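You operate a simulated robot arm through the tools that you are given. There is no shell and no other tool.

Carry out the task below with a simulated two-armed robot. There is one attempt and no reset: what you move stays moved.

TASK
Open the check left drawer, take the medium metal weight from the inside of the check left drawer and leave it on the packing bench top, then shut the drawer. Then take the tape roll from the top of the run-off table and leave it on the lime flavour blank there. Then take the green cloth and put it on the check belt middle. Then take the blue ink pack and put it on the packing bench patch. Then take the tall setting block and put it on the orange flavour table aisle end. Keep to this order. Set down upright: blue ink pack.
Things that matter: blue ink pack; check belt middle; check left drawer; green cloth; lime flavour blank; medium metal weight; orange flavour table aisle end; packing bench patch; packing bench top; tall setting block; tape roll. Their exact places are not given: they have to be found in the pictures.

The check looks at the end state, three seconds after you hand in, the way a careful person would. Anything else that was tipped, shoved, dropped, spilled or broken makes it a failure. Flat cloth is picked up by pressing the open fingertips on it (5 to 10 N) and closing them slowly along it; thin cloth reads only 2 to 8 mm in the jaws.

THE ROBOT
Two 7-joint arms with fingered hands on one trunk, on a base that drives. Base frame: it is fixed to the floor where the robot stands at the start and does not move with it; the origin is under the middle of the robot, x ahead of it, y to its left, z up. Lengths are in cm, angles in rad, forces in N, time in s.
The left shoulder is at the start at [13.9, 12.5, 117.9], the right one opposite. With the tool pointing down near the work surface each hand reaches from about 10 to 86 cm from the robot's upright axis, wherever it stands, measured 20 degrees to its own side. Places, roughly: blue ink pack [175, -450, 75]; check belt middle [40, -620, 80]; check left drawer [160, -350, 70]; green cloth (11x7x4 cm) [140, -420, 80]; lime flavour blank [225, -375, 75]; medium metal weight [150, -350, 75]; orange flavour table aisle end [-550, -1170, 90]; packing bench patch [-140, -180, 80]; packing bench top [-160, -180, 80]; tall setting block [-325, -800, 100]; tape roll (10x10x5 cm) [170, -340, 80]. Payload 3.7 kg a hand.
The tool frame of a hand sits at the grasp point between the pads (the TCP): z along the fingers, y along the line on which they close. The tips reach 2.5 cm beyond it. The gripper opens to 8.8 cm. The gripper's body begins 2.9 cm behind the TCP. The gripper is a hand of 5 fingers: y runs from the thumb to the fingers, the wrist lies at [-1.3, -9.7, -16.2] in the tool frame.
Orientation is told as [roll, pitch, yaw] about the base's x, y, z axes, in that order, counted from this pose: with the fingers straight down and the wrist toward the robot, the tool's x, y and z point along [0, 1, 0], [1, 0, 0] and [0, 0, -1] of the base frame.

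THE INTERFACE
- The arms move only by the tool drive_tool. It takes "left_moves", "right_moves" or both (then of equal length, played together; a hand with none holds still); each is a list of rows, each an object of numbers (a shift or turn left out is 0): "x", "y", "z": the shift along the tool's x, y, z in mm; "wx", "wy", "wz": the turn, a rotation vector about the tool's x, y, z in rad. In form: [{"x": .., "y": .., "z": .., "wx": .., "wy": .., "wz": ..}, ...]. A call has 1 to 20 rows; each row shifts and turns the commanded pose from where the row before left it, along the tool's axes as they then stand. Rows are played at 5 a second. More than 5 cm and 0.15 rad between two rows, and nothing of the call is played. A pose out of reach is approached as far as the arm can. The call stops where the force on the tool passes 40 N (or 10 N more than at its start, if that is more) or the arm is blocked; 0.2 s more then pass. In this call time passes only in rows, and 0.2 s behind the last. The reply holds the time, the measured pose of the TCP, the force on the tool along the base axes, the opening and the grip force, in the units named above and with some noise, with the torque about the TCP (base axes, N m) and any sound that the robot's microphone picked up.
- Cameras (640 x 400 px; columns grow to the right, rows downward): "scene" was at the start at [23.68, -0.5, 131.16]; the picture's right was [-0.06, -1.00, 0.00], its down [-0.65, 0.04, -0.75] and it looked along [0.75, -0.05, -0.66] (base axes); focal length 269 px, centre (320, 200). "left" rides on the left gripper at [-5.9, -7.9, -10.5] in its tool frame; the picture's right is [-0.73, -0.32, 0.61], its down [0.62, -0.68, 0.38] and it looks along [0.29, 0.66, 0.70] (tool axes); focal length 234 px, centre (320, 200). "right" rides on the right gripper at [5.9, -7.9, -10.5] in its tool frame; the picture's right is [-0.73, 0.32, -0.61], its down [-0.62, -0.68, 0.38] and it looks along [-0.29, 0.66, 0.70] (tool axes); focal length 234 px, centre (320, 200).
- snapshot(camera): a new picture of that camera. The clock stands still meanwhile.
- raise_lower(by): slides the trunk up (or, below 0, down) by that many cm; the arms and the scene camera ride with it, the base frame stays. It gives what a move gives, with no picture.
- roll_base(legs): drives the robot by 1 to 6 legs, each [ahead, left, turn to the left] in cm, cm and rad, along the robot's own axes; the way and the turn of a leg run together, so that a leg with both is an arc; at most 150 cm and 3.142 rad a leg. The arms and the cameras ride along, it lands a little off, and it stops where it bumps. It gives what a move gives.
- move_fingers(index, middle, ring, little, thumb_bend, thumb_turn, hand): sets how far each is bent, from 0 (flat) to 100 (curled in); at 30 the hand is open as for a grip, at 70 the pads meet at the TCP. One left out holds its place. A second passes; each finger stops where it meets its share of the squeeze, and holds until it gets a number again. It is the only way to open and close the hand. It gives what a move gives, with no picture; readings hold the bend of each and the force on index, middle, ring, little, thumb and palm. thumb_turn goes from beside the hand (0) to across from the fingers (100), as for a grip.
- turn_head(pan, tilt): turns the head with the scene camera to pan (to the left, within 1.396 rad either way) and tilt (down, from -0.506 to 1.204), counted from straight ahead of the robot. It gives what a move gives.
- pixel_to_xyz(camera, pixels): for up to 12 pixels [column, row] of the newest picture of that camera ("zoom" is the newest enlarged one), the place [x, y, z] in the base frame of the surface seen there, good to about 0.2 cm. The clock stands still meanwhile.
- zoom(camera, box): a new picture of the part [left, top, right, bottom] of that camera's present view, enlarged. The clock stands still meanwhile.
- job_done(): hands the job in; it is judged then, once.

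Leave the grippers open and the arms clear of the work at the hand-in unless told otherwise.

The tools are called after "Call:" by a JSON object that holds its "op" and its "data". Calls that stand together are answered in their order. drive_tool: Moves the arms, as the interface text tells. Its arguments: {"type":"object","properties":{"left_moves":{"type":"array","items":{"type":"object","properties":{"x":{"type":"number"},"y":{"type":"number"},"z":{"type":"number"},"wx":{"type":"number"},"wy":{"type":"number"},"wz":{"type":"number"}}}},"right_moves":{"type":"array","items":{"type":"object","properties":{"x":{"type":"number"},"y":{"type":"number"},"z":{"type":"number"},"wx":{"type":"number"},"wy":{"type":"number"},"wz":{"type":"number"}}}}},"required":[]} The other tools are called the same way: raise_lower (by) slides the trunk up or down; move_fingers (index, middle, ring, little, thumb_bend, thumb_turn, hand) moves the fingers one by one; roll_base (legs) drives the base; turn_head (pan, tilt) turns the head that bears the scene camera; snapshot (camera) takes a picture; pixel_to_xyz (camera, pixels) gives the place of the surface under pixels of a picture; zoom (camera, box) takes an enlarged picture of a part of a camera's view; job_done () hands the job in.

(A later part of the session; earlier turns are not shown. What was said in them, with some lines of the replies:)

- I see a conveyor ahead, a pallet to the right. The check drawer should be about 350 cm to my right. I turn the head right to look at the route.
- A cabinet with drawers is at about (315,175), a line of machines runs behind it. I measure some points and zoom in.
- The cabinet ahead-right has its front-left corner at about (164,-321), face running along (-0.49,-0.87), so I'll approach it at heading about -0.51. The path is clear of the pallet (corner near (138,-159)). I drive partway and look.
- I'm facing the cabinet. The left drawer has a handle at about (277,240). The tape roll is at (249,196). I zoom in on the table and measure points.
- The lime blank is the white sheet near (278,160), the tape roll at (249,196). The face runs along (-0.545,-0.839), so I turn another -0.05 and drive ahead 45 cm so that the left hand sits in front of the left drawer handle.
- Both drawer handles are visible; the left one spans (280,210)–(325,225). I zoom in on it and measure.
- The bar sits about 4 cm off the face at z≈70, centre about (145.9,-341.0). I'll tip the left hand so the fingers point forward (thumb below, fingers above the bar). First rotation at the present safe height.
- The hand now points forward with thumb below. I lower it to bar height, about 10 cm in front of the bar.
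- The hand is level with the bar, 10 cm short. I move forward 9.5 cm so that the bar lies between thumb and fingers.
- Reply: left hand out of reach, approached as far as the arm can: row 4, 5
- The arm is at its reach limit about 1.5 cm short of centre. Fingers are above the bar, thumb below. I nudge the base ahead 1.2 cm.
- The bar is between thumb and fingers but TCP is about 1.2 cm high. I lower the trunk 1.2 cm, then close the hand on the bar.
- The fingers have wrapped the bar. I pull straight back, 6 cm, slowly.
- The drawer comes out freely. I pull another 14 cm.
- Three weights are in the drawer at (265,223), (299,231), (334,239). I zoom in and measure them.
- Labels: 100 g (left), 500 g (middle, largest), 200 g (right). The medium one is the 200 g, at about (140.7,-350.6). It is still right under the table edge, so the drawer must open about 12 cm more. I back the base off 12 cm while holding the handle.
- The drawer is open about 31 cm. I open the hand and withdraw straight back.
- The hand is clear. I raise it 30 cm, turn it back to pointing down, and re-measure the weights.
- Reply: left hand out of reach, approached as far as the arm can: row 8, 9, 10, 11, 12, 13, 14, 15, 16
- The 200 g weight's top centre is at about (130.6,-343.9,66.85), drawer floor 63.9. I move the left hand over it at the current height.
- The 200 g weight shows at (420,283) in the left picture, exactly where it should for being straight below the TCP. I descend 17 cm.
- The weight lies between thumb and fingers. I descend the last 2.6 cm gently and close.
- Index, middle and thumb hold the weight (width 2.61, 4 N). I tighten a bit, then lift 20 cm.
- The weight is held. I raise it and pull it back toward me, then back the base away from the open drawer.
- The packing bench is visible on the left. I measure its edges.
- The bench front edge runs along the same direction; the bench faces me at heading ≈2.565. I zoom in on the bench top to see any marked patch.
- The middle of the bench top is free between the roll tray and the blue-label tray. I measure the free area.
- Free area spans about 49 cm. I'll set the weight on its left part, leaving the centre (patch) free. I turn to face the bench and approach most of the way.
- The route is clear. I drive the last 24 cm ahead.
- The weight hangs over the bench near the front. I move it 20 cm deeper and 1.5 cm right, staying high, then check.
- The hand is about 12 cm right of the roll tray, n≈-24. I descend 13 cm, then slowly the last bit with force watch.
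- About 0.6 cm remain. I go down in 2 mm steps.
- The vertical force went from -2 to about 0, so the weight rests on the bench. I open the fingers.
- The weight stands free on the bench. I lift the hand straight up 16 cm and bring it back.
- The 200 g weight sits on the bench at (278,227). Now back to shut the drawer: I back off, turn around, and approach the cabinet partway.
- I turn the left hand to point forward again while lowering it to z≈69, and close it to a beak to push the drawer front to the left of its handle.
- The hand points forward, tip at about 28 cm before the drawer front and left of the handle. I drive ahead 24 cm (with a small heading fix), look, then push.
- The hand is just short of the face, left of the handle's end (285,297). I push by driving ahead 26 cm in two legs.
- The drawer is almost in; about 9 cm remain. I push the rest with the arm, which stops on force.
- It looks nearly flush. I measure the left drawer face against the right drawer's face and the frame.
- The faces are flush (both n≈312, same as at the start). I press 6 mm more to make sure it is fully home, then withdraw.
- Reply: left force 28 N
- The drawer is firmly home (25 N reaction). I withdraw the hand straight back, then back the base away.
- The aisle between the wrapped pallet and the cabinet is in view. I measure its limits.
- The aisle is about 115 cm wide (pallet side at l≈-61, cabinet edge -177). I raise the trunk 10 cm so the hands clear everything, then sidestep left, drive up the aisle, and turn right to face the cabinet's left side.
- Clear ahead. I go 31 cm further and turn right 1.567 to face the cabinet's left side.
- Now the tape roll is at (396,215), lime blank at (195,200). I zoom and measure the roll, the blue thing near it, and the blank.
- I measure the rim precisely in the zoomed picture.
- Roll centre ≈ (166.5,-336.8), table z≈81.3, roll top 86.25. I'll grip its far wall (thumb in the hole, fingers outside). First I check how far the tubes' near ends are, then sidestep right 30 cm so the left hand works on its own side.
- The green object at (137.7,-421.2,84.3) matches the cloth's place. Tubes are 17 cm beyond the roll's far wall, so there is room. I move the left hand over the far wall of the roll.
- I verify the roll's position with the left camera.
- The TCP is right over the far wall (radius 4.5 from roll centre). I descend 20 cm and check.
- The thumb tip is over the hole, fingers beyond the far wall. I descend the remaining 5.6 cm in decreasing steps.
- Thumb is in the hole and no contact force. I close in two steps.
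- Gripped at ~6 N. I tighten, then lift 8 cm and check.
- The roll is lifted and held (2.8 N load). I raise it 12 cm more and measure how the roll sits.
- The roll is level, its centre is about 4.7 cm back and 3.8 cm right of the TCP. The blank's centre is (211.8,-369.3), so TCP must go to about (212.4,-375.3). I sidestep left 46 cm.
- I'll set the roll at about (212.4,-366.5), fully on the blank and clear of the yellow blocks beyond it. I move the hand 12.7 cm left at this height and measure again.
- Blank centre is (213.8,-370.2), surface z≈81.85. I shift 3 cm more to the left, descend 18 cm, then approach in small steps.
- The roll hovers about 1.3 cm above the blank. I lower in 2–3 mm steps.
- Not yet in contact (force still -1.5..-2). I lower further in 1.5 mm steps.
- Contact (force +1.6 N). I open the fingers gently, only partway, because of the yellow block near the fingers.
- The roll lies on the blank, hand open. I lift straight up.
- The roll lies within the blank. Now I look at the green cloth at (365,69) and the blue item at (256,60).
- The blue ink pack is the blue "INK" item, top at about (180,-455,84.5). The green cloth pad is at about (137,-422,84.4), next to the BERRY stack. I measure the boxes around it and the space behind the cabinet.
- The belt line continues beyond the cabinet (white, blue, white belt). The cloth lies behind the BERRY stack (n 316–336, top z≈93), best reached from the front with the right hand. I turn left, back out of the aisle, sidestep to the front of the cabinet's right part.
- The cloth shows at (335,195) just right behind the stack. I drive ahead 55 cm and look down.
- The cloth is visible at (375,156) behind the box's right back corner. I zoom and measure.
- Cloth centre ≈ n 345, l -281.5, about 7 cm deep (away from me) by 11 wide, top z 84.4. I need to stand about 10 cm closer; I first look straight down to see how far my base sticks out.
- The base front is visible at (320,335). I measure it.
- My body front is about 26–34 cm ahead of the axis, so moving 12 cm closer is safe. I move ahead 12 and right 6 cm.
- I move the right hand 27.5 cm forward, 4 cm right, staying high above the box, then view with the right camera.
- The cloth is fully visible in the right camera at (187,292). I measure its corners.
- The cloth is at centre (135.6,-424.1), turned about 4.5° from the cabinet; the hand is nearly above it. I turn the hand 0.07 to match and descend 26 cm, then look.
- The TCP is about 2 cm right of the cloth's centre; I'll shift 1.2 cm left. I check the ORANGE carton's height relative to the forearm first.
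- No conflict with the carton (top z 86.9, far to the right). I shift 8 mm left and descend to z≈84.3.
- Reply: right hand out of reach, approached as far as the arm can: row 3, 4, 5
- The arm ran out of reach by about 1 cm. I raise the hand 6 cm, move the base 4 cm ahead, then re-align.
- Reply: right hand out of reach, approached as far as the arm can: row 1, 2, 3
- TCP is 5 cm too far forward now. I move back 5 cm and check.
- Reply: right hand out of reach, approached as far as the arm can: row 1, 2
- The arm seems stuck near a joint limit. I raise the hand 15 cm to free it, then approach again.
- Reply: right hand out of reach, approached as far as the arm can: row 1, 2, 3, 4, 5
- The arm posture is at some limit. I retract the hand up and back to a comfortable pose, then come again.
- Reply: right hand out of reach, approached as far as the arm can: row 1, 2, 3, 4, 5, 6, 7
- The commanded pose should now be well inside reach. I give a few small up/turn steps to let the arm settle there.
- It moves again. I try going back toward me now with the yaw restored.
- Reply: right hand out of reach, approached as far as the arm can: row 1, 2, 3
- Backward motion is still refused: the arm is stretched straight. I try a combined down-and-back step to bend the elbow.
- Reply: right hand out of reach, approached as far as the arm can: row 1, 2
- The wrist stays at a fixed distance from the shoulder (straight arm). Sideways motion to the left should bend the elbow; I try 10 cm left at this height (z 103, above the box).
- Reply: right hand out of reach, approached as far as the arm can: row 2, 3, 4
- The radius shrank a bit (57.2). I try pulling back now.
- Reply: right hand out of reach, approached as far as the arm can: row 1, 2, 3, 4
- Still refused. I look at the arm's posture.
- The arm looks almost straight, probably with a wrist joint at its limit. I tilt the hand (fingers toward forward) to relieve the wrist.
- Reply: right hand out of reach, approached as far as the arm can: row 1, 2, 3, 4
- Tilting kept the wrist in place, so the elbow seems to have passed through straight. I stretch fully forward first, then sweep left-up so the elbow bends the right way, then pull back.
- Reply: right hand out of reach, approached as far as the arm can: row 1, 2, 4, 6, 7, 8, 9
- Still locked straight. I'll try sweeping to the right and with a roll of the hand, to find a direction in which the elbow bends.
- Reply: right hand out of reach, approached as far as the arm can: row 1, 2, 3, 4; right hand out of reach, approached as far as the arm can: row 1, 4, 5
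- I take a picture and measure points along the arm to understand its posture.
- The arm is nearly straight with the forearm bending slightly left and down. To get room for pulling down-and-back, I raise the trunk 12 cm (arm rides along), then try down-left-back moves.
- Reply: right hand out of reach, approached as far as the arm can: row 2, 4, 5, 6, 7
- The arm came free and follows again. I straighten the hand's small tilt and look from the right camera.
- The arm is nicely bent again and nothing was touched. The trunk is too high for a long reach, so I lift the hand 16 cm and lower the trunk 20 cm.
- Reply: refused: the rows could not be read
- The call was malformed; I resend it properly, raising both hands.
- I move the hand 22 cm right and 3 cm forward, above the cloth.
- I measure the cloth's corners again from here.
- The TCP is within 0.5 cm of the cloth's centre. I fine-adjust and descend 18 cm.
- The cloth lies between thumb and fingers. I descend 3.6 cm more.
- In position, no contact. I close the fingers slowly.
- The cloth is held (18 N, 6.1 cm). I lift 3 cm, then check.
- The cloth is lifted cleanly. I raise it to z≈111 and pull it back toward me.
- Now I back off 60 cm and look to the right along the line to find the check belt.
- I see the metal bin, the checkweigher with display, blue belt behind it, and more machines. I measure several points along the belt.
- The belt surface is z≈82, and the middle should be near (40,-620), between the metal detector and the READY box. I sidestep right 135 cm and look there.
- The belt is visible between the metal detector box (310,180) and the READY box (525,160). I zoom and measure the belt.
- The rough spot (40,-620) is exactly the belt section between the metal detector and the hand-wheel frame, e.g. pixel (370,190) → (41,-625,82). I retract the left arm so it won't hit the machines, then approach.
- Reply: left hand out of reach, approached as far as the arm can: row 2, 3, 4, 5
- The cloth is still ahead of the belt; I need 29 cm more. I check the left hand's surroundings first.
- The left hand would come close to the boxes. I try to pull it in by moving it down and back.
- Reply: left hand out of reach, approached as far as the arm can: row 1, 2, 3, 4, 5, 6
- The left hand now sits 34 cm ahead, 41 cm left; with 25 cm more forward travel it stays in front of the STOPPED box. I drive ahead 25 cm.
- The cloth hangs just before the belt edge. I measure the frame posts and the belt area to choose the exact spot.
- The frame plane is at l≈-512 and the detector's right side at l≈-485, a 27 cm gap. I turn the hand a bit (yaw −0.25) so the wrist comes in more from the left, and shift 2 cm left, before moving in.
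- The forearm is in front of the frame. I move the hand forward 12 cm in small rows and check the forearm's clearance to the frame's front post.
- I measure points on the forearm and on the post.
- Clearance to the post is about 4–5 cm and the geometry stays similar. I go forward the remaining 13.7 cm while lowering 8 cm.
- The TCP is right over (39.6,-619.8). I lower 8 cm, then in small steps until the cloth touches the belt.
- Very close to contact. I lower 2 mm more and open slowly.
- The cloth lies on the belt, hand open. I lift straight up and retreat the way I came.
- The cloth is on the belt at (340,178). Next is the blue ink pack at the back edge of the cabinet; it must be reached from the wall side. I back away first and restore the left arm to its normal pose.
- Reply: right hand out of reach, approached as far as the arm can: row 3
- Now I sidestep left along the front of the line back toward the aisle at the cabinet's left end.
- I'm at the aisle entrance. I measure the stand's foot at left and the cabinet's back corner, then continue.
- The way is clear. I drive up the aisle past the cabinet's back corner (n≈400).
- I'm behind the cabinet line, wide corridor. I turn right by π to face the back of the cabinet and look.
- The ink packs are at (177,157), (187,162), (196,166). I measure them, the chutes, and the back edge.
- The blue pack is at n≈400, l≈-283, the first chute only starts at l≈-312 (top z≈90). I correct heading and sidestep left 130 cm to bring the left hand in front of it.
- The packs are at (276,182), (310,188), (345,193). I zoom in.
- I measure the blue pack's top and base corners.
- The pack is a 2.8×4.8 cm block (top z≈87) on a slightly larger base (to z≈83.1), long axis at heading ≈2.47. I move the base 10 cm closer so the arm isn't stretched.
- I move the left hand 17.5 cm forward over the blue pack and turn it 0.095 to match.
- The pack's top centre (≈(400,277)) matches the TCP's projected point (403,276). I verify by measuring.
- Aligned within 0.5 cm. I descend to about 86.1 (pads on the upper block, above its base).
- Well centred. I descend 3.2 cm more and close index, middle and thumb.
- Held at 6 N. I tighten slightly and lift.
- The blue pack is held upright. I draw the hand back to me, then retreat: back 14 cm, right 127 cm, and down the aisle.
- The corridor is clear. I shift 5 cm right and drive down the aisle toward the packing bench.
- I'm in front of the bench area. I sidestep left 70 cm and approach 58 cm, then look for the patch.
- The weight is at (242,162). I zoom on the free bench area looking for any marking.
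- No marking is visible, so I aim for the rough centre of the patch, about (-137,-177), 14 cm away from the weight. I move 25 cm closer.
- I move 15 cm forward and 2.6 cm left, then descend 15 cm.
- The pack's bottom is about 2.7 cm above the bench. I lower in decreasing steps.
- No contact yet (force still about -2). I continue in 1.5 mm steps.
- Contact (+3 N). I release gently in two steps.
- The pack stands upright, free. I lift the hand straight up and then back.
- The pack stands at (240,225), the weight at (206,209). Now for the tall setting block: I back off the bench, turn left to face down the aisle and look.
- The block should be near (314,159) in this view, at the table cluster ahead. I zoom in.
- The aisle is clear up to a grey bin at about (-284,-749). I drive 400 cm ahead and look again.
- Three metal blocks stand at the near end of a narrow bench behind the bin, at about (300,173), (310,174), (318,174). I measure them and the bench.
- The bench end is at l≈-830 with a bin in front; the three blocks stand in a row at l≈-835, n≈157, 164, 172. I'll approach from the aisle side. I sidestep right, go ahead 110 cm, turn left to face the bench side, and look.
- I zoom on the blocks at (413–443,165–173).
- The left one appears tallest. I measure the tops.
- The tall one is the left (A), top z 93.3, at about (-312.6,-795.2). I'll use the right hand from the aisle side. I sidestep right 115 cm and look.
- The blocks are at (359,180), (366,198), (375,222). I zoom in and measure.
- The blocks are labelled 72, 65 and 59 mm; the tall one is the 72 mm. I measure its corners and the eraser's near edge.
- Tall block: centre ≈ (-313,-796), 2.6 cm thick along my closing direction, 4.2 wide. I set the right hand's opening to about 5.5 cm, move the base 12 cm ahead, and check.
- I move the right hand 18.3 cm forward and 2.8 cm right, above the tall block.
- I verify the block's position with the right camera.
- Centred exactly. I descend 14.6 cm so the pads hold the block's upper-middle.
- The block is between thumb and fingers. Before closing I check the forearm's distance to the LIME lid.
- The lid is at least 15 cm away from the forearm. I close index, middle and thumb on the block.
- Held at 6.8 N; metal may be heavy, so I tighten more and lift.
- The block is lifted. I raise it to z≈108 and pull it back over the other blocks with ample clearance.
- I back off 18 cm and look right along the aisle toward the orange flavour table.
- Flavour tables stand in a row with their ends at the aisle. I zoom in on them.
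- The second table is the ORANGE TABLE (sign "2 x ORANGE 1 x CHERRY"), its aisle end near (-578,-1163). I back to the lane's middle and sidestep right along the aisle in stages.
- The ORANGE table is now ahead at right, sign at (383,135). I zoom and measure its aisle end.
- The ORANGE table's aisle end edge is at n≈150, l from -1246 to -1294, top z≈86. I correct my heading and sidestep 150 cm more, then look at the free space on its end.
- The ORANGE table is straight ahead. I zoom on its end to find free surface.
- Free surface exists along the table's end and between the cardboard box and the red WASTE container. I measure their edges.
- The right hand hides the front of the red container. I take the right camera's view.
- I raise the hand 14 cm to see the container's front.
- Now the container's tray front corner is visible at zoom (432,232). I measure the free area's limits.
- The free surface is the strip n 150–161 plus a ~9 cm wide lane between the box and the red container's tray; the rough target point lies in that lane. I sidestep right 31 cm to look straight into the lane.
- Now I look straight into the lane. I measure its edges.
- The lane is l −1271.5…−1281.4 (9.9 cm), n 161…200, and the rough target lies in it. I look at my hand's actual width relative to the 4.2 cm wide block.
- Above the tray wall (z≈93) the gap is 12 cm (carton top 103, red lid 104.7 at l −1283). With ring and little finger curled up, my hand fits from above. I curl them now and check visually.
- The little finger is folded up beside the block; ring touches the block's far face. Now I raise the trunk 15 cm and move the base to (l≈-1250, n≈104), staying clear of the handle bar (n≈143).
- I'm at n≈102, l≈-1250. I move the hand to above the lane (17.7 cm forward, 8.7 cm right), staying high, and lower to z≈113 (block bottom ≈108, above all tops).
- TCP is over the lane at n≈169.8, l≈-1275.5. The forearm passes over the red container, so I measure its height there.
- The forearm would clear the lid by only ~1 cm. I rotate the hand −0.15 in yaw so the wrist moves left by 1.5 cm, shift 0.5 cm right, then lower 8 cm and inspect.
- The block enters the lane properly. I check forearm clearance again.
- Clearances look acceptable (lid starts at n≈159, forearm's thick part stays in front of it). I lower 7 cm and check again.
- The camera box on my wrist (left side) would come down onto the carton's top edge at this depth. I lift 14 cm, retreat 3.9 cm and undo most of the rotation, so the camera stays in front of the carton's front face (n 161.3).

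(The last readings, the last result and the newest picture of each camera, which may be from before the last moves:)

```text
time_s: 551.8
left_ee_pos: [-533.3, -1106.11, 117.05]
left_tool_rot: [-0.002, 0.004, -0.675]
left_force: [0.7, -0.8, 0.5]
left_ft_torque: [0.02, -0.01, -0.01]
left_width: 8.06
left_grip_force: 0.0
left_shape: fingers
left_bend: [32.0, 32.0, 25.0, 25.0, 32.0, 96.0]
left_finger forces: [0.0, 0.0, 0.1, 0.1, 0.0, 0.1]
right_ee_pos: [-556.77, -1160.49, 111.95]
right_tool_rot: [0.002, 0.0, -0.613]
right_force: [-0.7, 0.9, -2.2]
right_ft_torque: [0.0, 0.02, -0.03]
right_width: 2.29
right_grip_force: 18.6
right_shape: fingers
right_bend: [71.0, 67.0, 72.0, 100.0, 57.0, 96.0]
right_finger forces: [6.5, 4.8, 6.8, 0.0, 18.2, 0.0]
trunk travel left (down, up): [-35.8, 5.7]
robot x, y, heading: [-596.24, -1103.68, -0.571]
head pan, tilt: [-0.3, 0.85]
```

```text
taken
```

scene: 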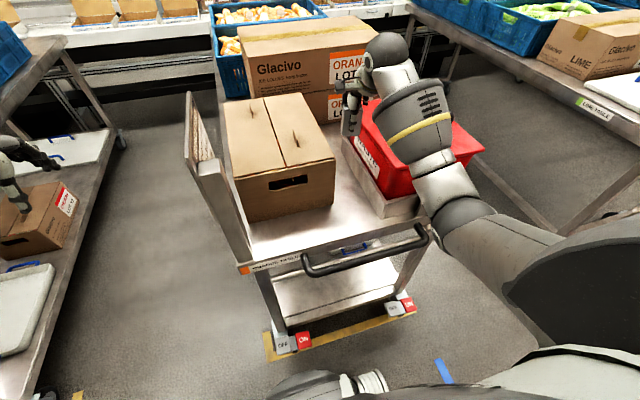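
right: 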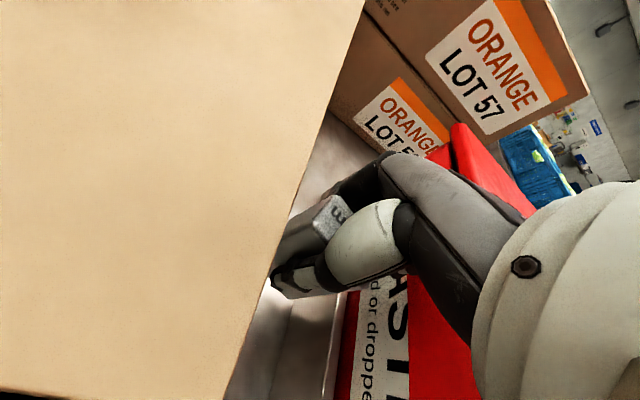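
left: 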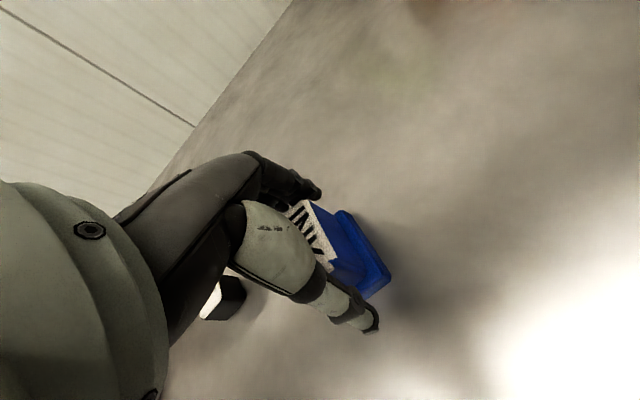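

Now n≈165.9. I back another 0.7 cm and descend 11 cm, then inspect from the scene camera.

Call:
{"op": "drive_tool", "data": {"right_moves": [{"y": -7}, {"z": 25}, {"z": 25}, {"z": 25}, {"z": 20}, {"z": 15}]}}

Call:
{"op": "zoom", "data": {"camera": "scene", "box": [290, 60, 480, 240]}}

Call:
{"op": "snapshot", "data": {"camera": "right"}}

```text
time_s: 553.2
left_ee_pos: [-533.32, -1106.15, 116.98]
left_tool_rot: [-0.001, 0.004, -0.673]
left_force: [0.2, 0.3, 0.4]
left_ft_torque: [0.02, -0.02, 0.0]
left_width: 8.05
left_grip_force: 0.1
left_shape: fingers
left_bend: [32.0, 32.0, 25.0, 25.0, 32.0, 96.0]
left_finger forces: [0.1, 0.1, 0.0, 0.0, 0.0, 0.1]
right_ee_pos: [-557.33, -1160.02, 101.01]
right_tool_rot: [0.002, 0.002, -0.613]
right_force: [0.3, -0.1, -2.2]
right_ft_torque: [-0.03, -0.03, 0.01]
right_width: 2.29
right_grip_force: 18.2
right_shape: fingers
right_bend: [71.0, 67.0, 72.0, 100.0, 57.0, 96.0]
right_finger forces: [6.5, 4.8, 6.7, 0.0, 18.1, 0.0]
trunk travel left (down, up): [-35.8, 5.7]
robot x, y, heading: [-595.96, -1103.81, -0.576]
head pan, tilt: [-0.3, 0.85]
```

```text
2.22 times, centred on (385, 150) of scene
```

zoom: 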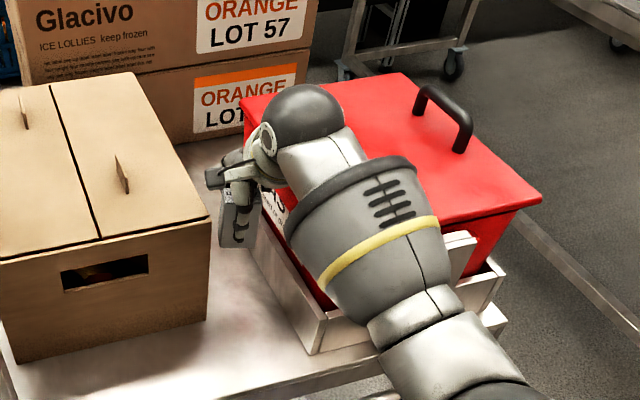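

```text
taken
```

right: 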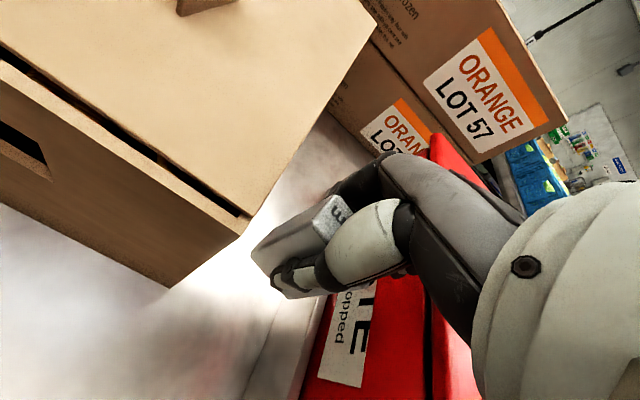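

The camera is in front of the carton now. I measure the lower-left contour of the forearm against the tray.

Call:
{"op": "pixel_to_xyz", "data": {"camera": "zoom", "pixels": [[288, 235], [300, 200], [325, 300], [370, 338], [330, 210], [400, 250], [280, 160], [315, 110], [260, 225], [315, 345], [250, 235]]}}

```text
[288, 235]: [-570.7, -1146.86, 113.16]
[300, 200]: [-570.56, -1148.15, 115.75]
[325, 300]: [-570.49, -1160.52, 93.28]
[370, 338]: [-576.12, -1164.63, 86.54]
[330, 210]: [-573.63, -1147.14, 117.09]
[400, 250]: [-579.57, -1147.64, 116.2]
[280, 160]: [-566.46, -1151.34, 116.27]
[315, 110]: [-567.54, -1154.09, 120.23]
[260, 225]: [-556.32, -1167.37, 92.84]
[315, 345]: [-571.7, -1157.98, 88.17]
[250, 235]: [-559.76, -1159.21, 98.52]
```

All clear (collar at n≈147, in front of the tray). I descend 9 cm in steps.

Call:
{"op": "drive_tool", "data": {"right_moves": [{"z": 18}, {"z": 18}, {"z": 18}, {"z": 15}, {"z": 12}, {"z": 9}]}}

Call:
{"op": "zoom", "data": {"camera": "scene", "box": [290, 60, 480, 240]}}

Call:
{"op": "snapshot", "data": {"camera": "right"}}

```text
time_s: 554.6
left_ee_pos: [-533.29, -1106.21, 116.84]
left_tool_rot: [-0.002, 0.005, -0.674]
left_force: [-0.1, -0.2, 1.4]
left_ft_torque: [-0.05, -0.01, -0.01]
left_width: 8.04
left_grip_force: 0.1
left_shape: fingers
left_bend: [32.0, 32.0, 25.0, 25.0, 32.0, 96.0]
left_finger forces: [0.1, 0.0, 0.1, 0.1, 0.1, 0.0]
right_ee_pos: [-557.26, -1159.99, 92.01]
right_tool_rot: [0.002, -0.002, -0.614]
right_force: [-0.8, -0.1, -1.8]
right_ft_torque: [-0.01, 0.02, 0.0]
right_width: 2.28
right_grip_force: 17.9
right_shape: fingers
right_bend: [71.0, 67.0, 72.0, 100.0, 57.0, 96.0]
right_finger forces: [6.4, 4.8, 6.7, 0.1, 18.1, 0.1]
trunk travel left (down, up): [-35.8, 5.7]
robot x, y, heading: [-596.4, -1103.66, -0.576]
head pan, tilt: [-0.3, 0.85]
```

```text
2.22 times, centred on (385, 150) of scene
```

zoom: 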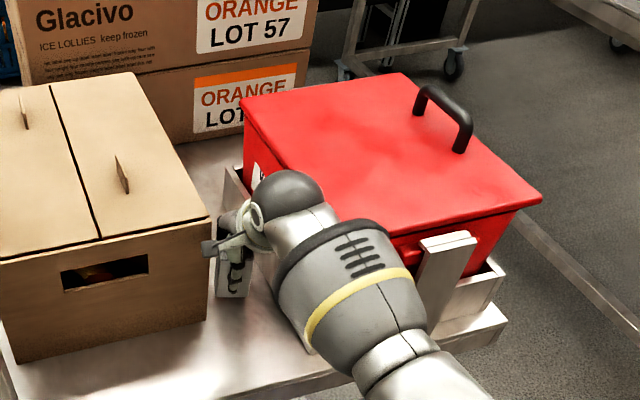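

```text
taken
```

right: 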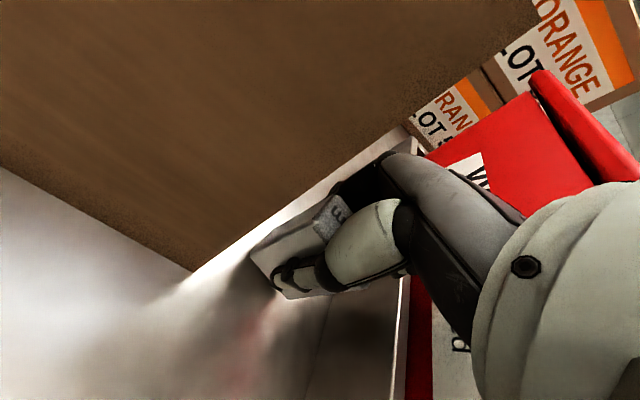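

The block's bottom is ~1.3 cm above the table and nothing is touched. I lower the rest slowly.

Call:
{"op": "drive_tool", "data": {"right_moves": [{"z": 5}, {"z": 3}, {"z": 2}]}}

Call:
{"op": "drive_tool", "data": {"right_moves": [{"z": 1.5}, {"z": 1.5}]}}

```text
time_s: 555.4
left_ee_pos: [-533.39, -1106.15, 116.91]
left_tool_rot: [-0.002, 0.004, -0.674]
left_force: [0.2, -0.6, 0.2]
left_ft_torque: [0.0, 0.02, 0.0]
left_width: 8.07
left_grip_force: 0.0
left_shape: fingers
left_bend: [32.0, 32.0, 25.0, 25.0, 32.0, 96.0]
left_finger forces: [0.0, 0.0, 0.0, 0.0, 0.0, 0.0]
right_ee_pos: [-557.2, -1160.06, 91.0]
right_tool_rot: [-0.001, -0.002, -0.612]
right_force: [-1.1, -0.1, -2.8]
right_ft_torque: [-0.03, -0.04, 0.04]
right_width: 2.29
right_grip_force: 17.7
right_shape: fingers
right_bend: [71.0, 67.0, 72.0, 100.0, 57.0, 96.0]
right_finger forces: [6.4, 4.8, 6.7, 0.0, 18.1, 0.1]
trunk travel left (down, up): [-35.8, 5.7]
robot x, y, heading: [-596.19, -1103.77, -0.576]
head pan, tilt: [-0.3, 0.85]
```

```text
time_s: 556.0
left_ee_pos: [-533.23, -1106.02, 117.11]
left_tool_rot: [-0.003, 0.003, -0.673]
left_force: [-0.3, 0.0, -0.7]
left_ft_torque: [-0.01, 0.0, 0.0]
left_width: 8.05
left_grip_force: 0.0
left_shape: fingers
left_bend: [32.0, 32.0, 25.0, 25.0, 32.0, 96.0]
left_finger forces: [0.1, 0.0, 0.1, 0.0, 0.0, 0.0]
right_ee_pos: [-557.32, -1160.0, 90.75]
right_tool_rot: [0.0, 0.001, -0.612]
right_force: [0.2, 0.0, -2.4]
right_ft_torque: [-0.07, 0.0, 0.02]
right_width: 2.3
right_grip_force: 18.3
right_shape: fingers
right_bend: [71.0, 67.0, 72.0, 100.0, 57.0, 96.0]
right_finger forces: [6.4, 4.9, 6.8, 0.0, 18.4, 0.0]
trunk travel left (down, up): [-35.8, 5.7]
robot x, y, heading: [-596.23, -1103.8, -0.575]
head pan, tilt: [-0.3, 0.85]
```

Not touching yet. I continue in 1 mm steps.

Call:
{"op": "drive_tool", "data": {"right_moves": [{"z": 1}, {"z": 1}]}}

```text
time_s: 556.6
left_ee_pos: [-533.48, -1106.12, 116.91]
left_tool_rot: [-0.004, 0.003, -0.673]
left_force: [-0.9, 0.6, 0.3]
left_ft_torque: [0.01, 0.01, 0.02]
left_width: 8.06
left_grip_force: 0.0
left_shape: fingers
left_bend: [32.0, 32.0, 25.0, 25.0, 32.0, 96.0]
left_finger forces: [0.0, 0.0, 0.0, 0.0, 0.0, 0.0]
right_ee_pos: [-557.15, -1160.06, 90.72]
right_tool_rot: [0.001, -0.003, -0.612]
right_force: [-0.1, 0.8, 4.4]
right_ft_torque: [-0.06, 0.1, -0.03]
right_width: 2.26
right_grip_force: 19.3
right_shape: fingers
right_bend: [71.0, 71.0, 72.0, 100.0, 57.0, 95.0]
right_finger forces: [6.5, 4.8, 7.1, 0.0, 19.9, 0.1]
trunk travel left (down, up): [-35.8, 5.7]
robot x, y, heading: [-596.14, -1103.34, -0.579]
head pan, tilt: [-0.3, 0.85]
```

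Contact (+4 N). I release gently in two steps.

Call:
{"op": "move_fingers", "data": {"hand": "right", "index": 57, "middle": 57, "ring": 57, "thumb_bend": 55}}

Call:
{"op": "move_fingers", "data": {"hand": "right", "index": 46, "middle": 46, "ring": 46, "thumb_bend": 45}}

Call:
{"op": "snapshot", "data": {"camera": "right"}}

```text
time_s: 557.6
left_ee_pos: [-533.27, -1106.17, 116.99]
left_tool_rot: [-0.002, 0.003, -0.675]
left_force: [-0.1, 0.0, -1.1]
left_ft_torque: [-0.04, -0.01, -0.04]
left_width: 8.07
left_grip_force: 0.1
left_shape: fingers
left_bend: [32.0, 32.0, 25.0, 25.0, 32.0, 96.0]
left_finger forces: [0.1, 0.0, 0.1, 0.0, 0.0, 0.0]
right_ee_pos: [-557.34, -1160.09, 90.53]
right_tool_rot: [0.002, -0.002, -0.614]
right_force: [-0.1, -0.1, -0.8]
right_ft_torque: [0.05, 0.0, 0.01]
right_width: 3.06
right_grip_force: 0.8
right_shape: fingers
right_bend: [56.0, 56.0, 56.0, 100.0, 54.0, 98.0]
right_finger forces: [0.0, 0.1, 0.1, 0.1, 0.5, 0.0]
trunk travel left (down, up): [-35.8, 5.7]
robot x, y, heading: [-596.47, -1103.47, -0.572]
head pan, tilt: [-0.3, 0.85]
```

```text
time_s: 558.6
left_ee_pos: [-533.37, -1106.2, 116.94]
left_tool_rot: [-0.003, 0.003, -0.674]
left_force: [0.6, -0.9, -0.3]
left_ft_torque: [0.0, 0.03, -0.01]
left_width: 8.04
left_grip_force: 0.0
left_shape: fingers
left_bend: [32.0, 32.0, 25.0, 25.0, 32.0, 96.0]
left_finger forces: [0.0, 0.0, 0.1, 0.1, 0.1, 0.1]
right_ee_pos: [-557.24, -1160.1, 90.65]
right_tool_rot: [0.001, 0.0, -0.614]
right_force: [-0.2, 0.3, 0.4]
right_ft_torque: [0.01, 0.04, 0.05]
right_width: 5.12
right_grip_force: 0.1
right_shape: fingers
right_bend: [46.0, 46.0, 46.0, 100.0, 45.0, 97.0]
right_finger forces: [0.1, 0.0, 0.0, 0.0, 0.0, 0.0]
trunk travel left (down, up): [-35.8, 5.7]
robot x, y, heading: [-596.14, -1103.46, -0.575]
head pan, tilt: [-0.3, 0.85]
```

```text
taken
```

right: 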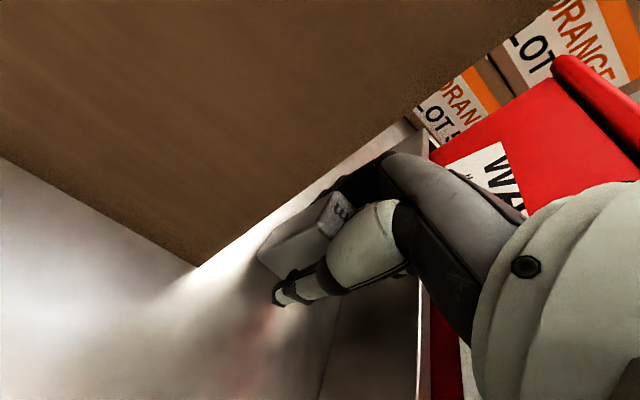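

The block stands free. I lift the hand straight up the same way, slowly at first.

Call:
{"op": "drive_tool", "data": {"right_moves": [{"z": -5}, {"z": -10}, {"z": -15}, {"z": -20}, {"z": -20}, {"z": -25}, {"z": -30}, {"z": -35}, {"z": -40}, {"z": -40}]}}

Call:
{"op": "snapshot", "data": {"camera": "right"}}

Call:
{"op": "snapshot", "data": {"camera": "scene"}}

```text
time_s: 560.8
left_ee_pos: [-533.35, -1106.18, 116.93]
left_tool_rot: [-0.003, 0.003, -0.674]
left_force: [0.2, 0.0, -1.2]
left_ft_torque: [-0.01, 0.0, -0.02]
left_width: 8.04
left_grip_force: 0.0
left_shape: fingers
left_bend: [32.0, 32.0, 25.0, 25.0, 32.0, 96.0]
left_finger forces: [0.0, 0.0, 0.0, 0.0, 0.1, 0.1]
right_ee_pos: [-557.39, -1159.93, 114.61]
right_tool_rot: [0.001, 0.0, -0.613]
right_force: [0.0, 0.1, -0.4]
right_ft_torque: [0.02, -0.01, -0.02]
right_width: 5.11
right_grip_force: 0.0
right_shape: fingers
right_bend: [46.0, 46.0, 46.0, 100.0, 45.0, 97.0]
right_finger forces: [0.1, 0.0, 0.0, 0.1, 0.0, 0.0]
trunk travel left (down, up): [-35.8, 5.7]
robot x, y, heading: [-596.01, -1103.71, -0.575]
head pan, tilt: [-0.3, 0.85]
```

```text
taken
```

right: 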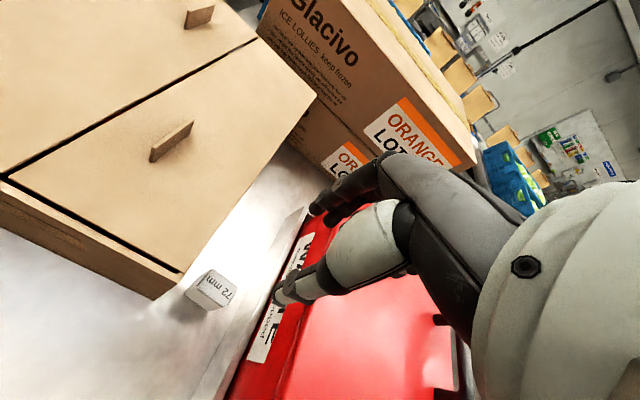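

```text
taken
```

scene: 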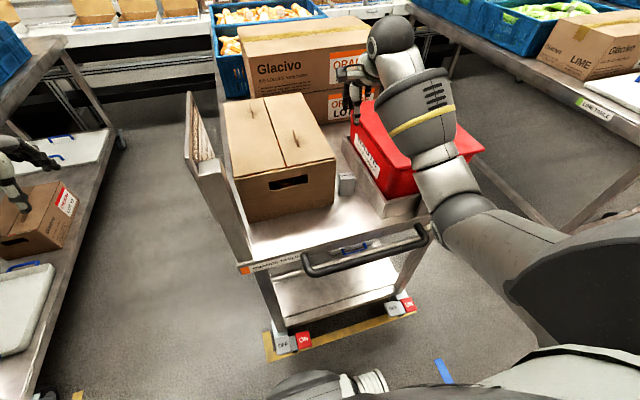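

The 72 mm block stands upright at the aisle end of the ORANGE table (346,184). I raise further, pull back, open the hand fully and back the base off.

Call:
{"op": "drive_tool", "data": {"right_moves": [{"z": -35}, {"z": -35}, {"z": -35}, {"y": -35}, {"y": -35}, {"y": -35}, {"y": -35}]}}

Call:
{"op": "roll_base", "data": {"legs": [[-40, 0, 0]]}}

Call:
{"op": "move_fingers", "data": {"hand": "right", "index": 30, "middle": 30, "ring": 30, "little": 30, "thumb_bend": 30}}

Call:
{"op": "move_fingers", "data": {"hand": "left", "index": 30, "middle": 30, "ring": 30, "little": 30, "thumb_bend": 30}}

Call:
{"op": "turn_head", "data": {"pan": -0.2, "tilt": 0.6}}

Call:
{"op": "snapshot", "data": {"camera": "scene"}}

```text
time_s: 562.4
left_ee_pos: [-533.36, -1105.99, 117.04]
left_tool_rot: [-0.002, 0.005, -0.672]
left_force: [-0.3, 0.5, -0.8]
left_ft_torque: [-0.03, -0.02, 0.01]
left_width: 8.05
left_grip_force: 0.1
left_shape: fingers
left_bend: [32.0, 32.0, 25.0, 25.0, 32.0, 96.0]
left_finger forces: [0.0, 0.0, 0.0, 0.1, 0.1, 0.0]
right_ee_pos: [-568.87, -1151.95, 125.01]
right_tool_rot: [0.002, 0.001, -0.612]
right_force: [0.0, 0.7, 0.9]
right_ft_torque: [0.0, 0.03, 0.03]
right_width: 5.12
right_grip_force: 0.1
right_shape: fingers
right_bend: [46.0, 46.0, 46.0, 100.0, 45.0, 97.0]
right_finger forces: [0.1, 0.0, 0.0, 0.1, 0.1, 0.1]
trunk travel left (down, up): [-35.8, 5.7]
robot x, y, heading: [-596.34, -1103.58, -0.577]
head pan, tilt: [-0.3, 0.85]
```

```text
time_s: 564.9
left_ee_pos: [-566.62, -1084.27, 116.92]
left_tool_rot: [-0.001, 0.004, -0.672]
left_force: [0.0, -0.5, 0.4]
left_ft_torque: [0.01, 0.01, 0.03]
left_width: 8.04
left_grip_force: 0.1
left_shape: fingers
left_bend: [32.0, 32.0, 25.0, 25.0, 32.0, 96.0]
left_finger forces: [0.0, 0.1, 0.1, 0.0, 0.0, 0.0]
right_ee_pos: [-601.98, -1130.4, 124.99]
right_tool_rot: [0.001, 0.001, -0.61]
right_force: [0.9, 0.7, 0.8]
right_ft_torque: [0.0, 0.01, -0.01]
right_width: 5.11
right_grip_force: 0.1
right_shape: fingers
right_bend: [46.0, 46.0, 46.0, 100.0, 45.0, 97.0]
right_finger forces: [0.1, 0.0, 0.1, 0.0, 0.0, 0.0]
trunk travel left (down, up): [-35.8, 5.7]
robot x, y, heading: [-629.77, -1081.77, -0.576]
head pan, tilt: [-0.3, 0.85]
```

```text
time_s: 565.9
left_ee_pos: [-566.69, -1084.4, 116.96]
left_tool_rot: [-0.005, 0.003, -0.672]
left_force: [-0.4, -0.6, -0.8]
left_ft_torque: [0.0, 0.01, -0.02]
left_width: 8.07
left_grip_force: 0.1
left_shape: fingers
left_bend: [32.0, 32.0, 25.0, 25.0, 32.0, 96.0]
left_finger forces: [0.0, 0.0, 0.0, 0.0, 0.0, 0.0]
right_ee_pos: [-602.01, -1130.38, 125.03]
right_tool_rot: [0.002, 0.0, -0.612]
right_force: [0.1, 0.9, -1.1]
right_ft_torque: [0.0, 0.0, -0.01]
right_width: 8.45
right_grip_force: 0.0
right_shape: fingers
right_bend: [30.0, 30.0, 30.0, 30.0, 30.0, 96.0]
right_finger forces: [0.1, 0.0, 0.1, 0.1, 0.0, 0.0]
trunk travel left (down, up): [-35.8, 5.7]
robot x, y, heading: [-629.58, -1081.76, -0.576]
head pan, tilt: [-0.3, 0.85]
```

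```text
time_s: 566.9
left_ee_pos: [-566.69, -1084.39, 116.99]
left_tool_rot: [-0.003, 0.002, -0.672]
left_force: [-0.9, -0.3, -0.4]
left_ft_torque: [0.0, -0.01, -0.02]
left_width: 8.44
left_grip_force: 0.1
left_shape: fingers
left_bend: [30.0, 30.0, 30.0, 30.0, 30.0, 96.0]
left_finger forces: [0.0, 0.0, 0.0, 0.1, 0.0, 0.1]
right_ee_pos: [-601.99, -1130.43, 125.01]
right_tool_rot: [0.001, 0.0, -0.611]
right_force: [-0.7, -0.1, 0.6]
right_ft_torque: [-0.01, 0.02, 0.0]
right_width: 8.47
right_grip_force: 0.0
right_shape: fingers
right_bend: [30.0, 30.0, 30.0, 30.0, 30.0, 96.0]
right_finger forces: [0.0, 0.0, 0.0, 0.0, 0.0, 0.0]
trunk travel left (down, up): [-35.8, 5.7]
robot x, y, heading: [-629.5, -1081.96, -0.575]
head pan, tilt: [-0.3, 0.85]
```

```text
time_s: 567.6
left_ee_pos: [-566.7, -1084.35, 116.87]
left_tool_rot: [-0.003, 0.005, -0.673]
left_force: [0.4, -0.3, -0.1]
left_ft_torque: [0.01, 0.02, -0.03]
left_width: 8.47
left_grip_force: 0.0
left_shape: fingers
left_bend: [30.0, 30.0, 30.0, 30.0, 30.0, 96.0]
left_finger forces: [0.0, 0.1, 0.0, 0.0, 0.0, 0.1]
right_ee_pos: [-601.98, -1130.27, 125.02]
right_tool_rot: [0.002, -0.001, -0.612]
right_force: [-0.5, 0.4, 0.0]
right_ft_torque: [0.06, 0.01, 0.0]
right_width: 8.47
right_grip_force: 0.0
right_shape: fingers
right_bend: [30.0, 30.0, 30.0, 30.0, 30.0, 96.0]
right_finger forces: [0.0, 0.0, 0.1, 0.0, 0.0, 0.1]
trunk travel left (down, up): [-35.8, 5.7]
robot x, y, heading: [-629.62, -1082.08, -0.57]
head pan, tilt: [-0.201, 0.6]
```

```text
taken
```

scene: 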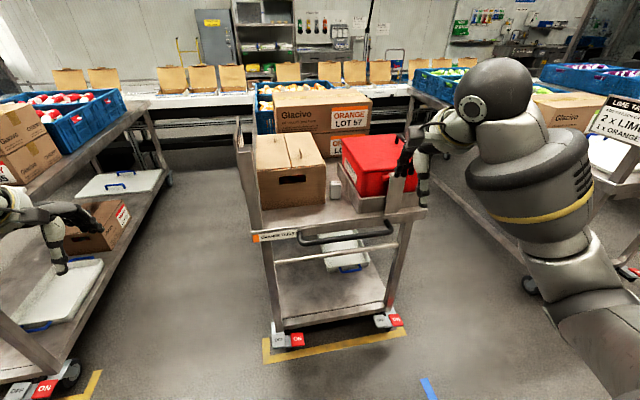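

Arms are clear, hands open. I check the block's final stand once more.

Call:
{"op": "zoom", "data": {"camera": "scene", "box": [240, 110, 440, 250]}}

Call:
{"op": "pixel_to_xyz", "data": {"camera": "scene", "pixels": [[336, 182], [336, 192], [300, 195], [380, 150]]}}

```text
2.86 times, centred on (340, 180) of scene
```

zoom: 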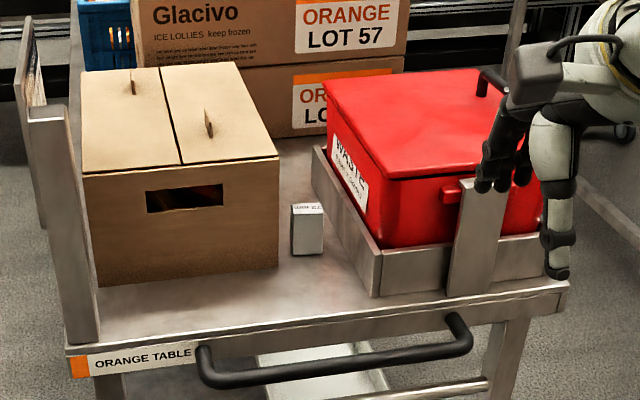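

```text
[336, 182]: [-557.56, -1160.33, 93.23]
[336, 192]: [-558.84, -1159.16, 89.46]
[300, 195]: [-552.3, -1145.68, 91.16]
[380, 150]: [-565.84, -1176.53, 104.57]
```

All five jobs were done in order. The drawer is shut, the weight and the upright ink pack are on the packing bench, the roll is on the lime blank, the cloth is on the check belt, and the 72 mm block stands on the aisle end of the orange table. Both hands are open and clear, so I hand in.

Call:
{"op": "job_done", "data": {}}

```text
The job is handed in.
```

I finished all five jobs in the order given and handed the work in. The result of the check isn't back, so I can't say yet whether it passed.

| Job | Where it ended up |
|---|---|
| Medium metal weight (200 g, the middle of three) | On the packing bench top, left of the free area; drawer pushed home afterwards, flush with its neighbour |
| Tape roll | On the lime flavour blank, inside its edges |
| Green cloth | On the check belt between the metal detector and the hand-wheel frame, at about (40, -620) |
| Blue ink pack | Upright on the packing bench at about (-137, -177) |
| Tall setting block (72 mm) | Upright on the orange flavour table, between the carton and the red waste container, at about (-557, -1160) |

- **Packing bench patch:** I saw no marking for it on the bench. I used the rough position you gave, so the ink pack's exact spot is a best guess.
- **Orange table aisle end:** your rough position lay in the gap between the carton and the waste container. My wrist camera would have come down on the carton any deeper, so the block stands about 12 cm short of that position, near the mouth of the gap.
- **Stuck arm:** while I was reaching for the cloth, the right arm locked nearly straight and took several moves to free. I saw nothing knocked or moved in the pictures around it.

Both hands are open and the arms are clear. I did not go back for a final look at the first four items after moving on from each.
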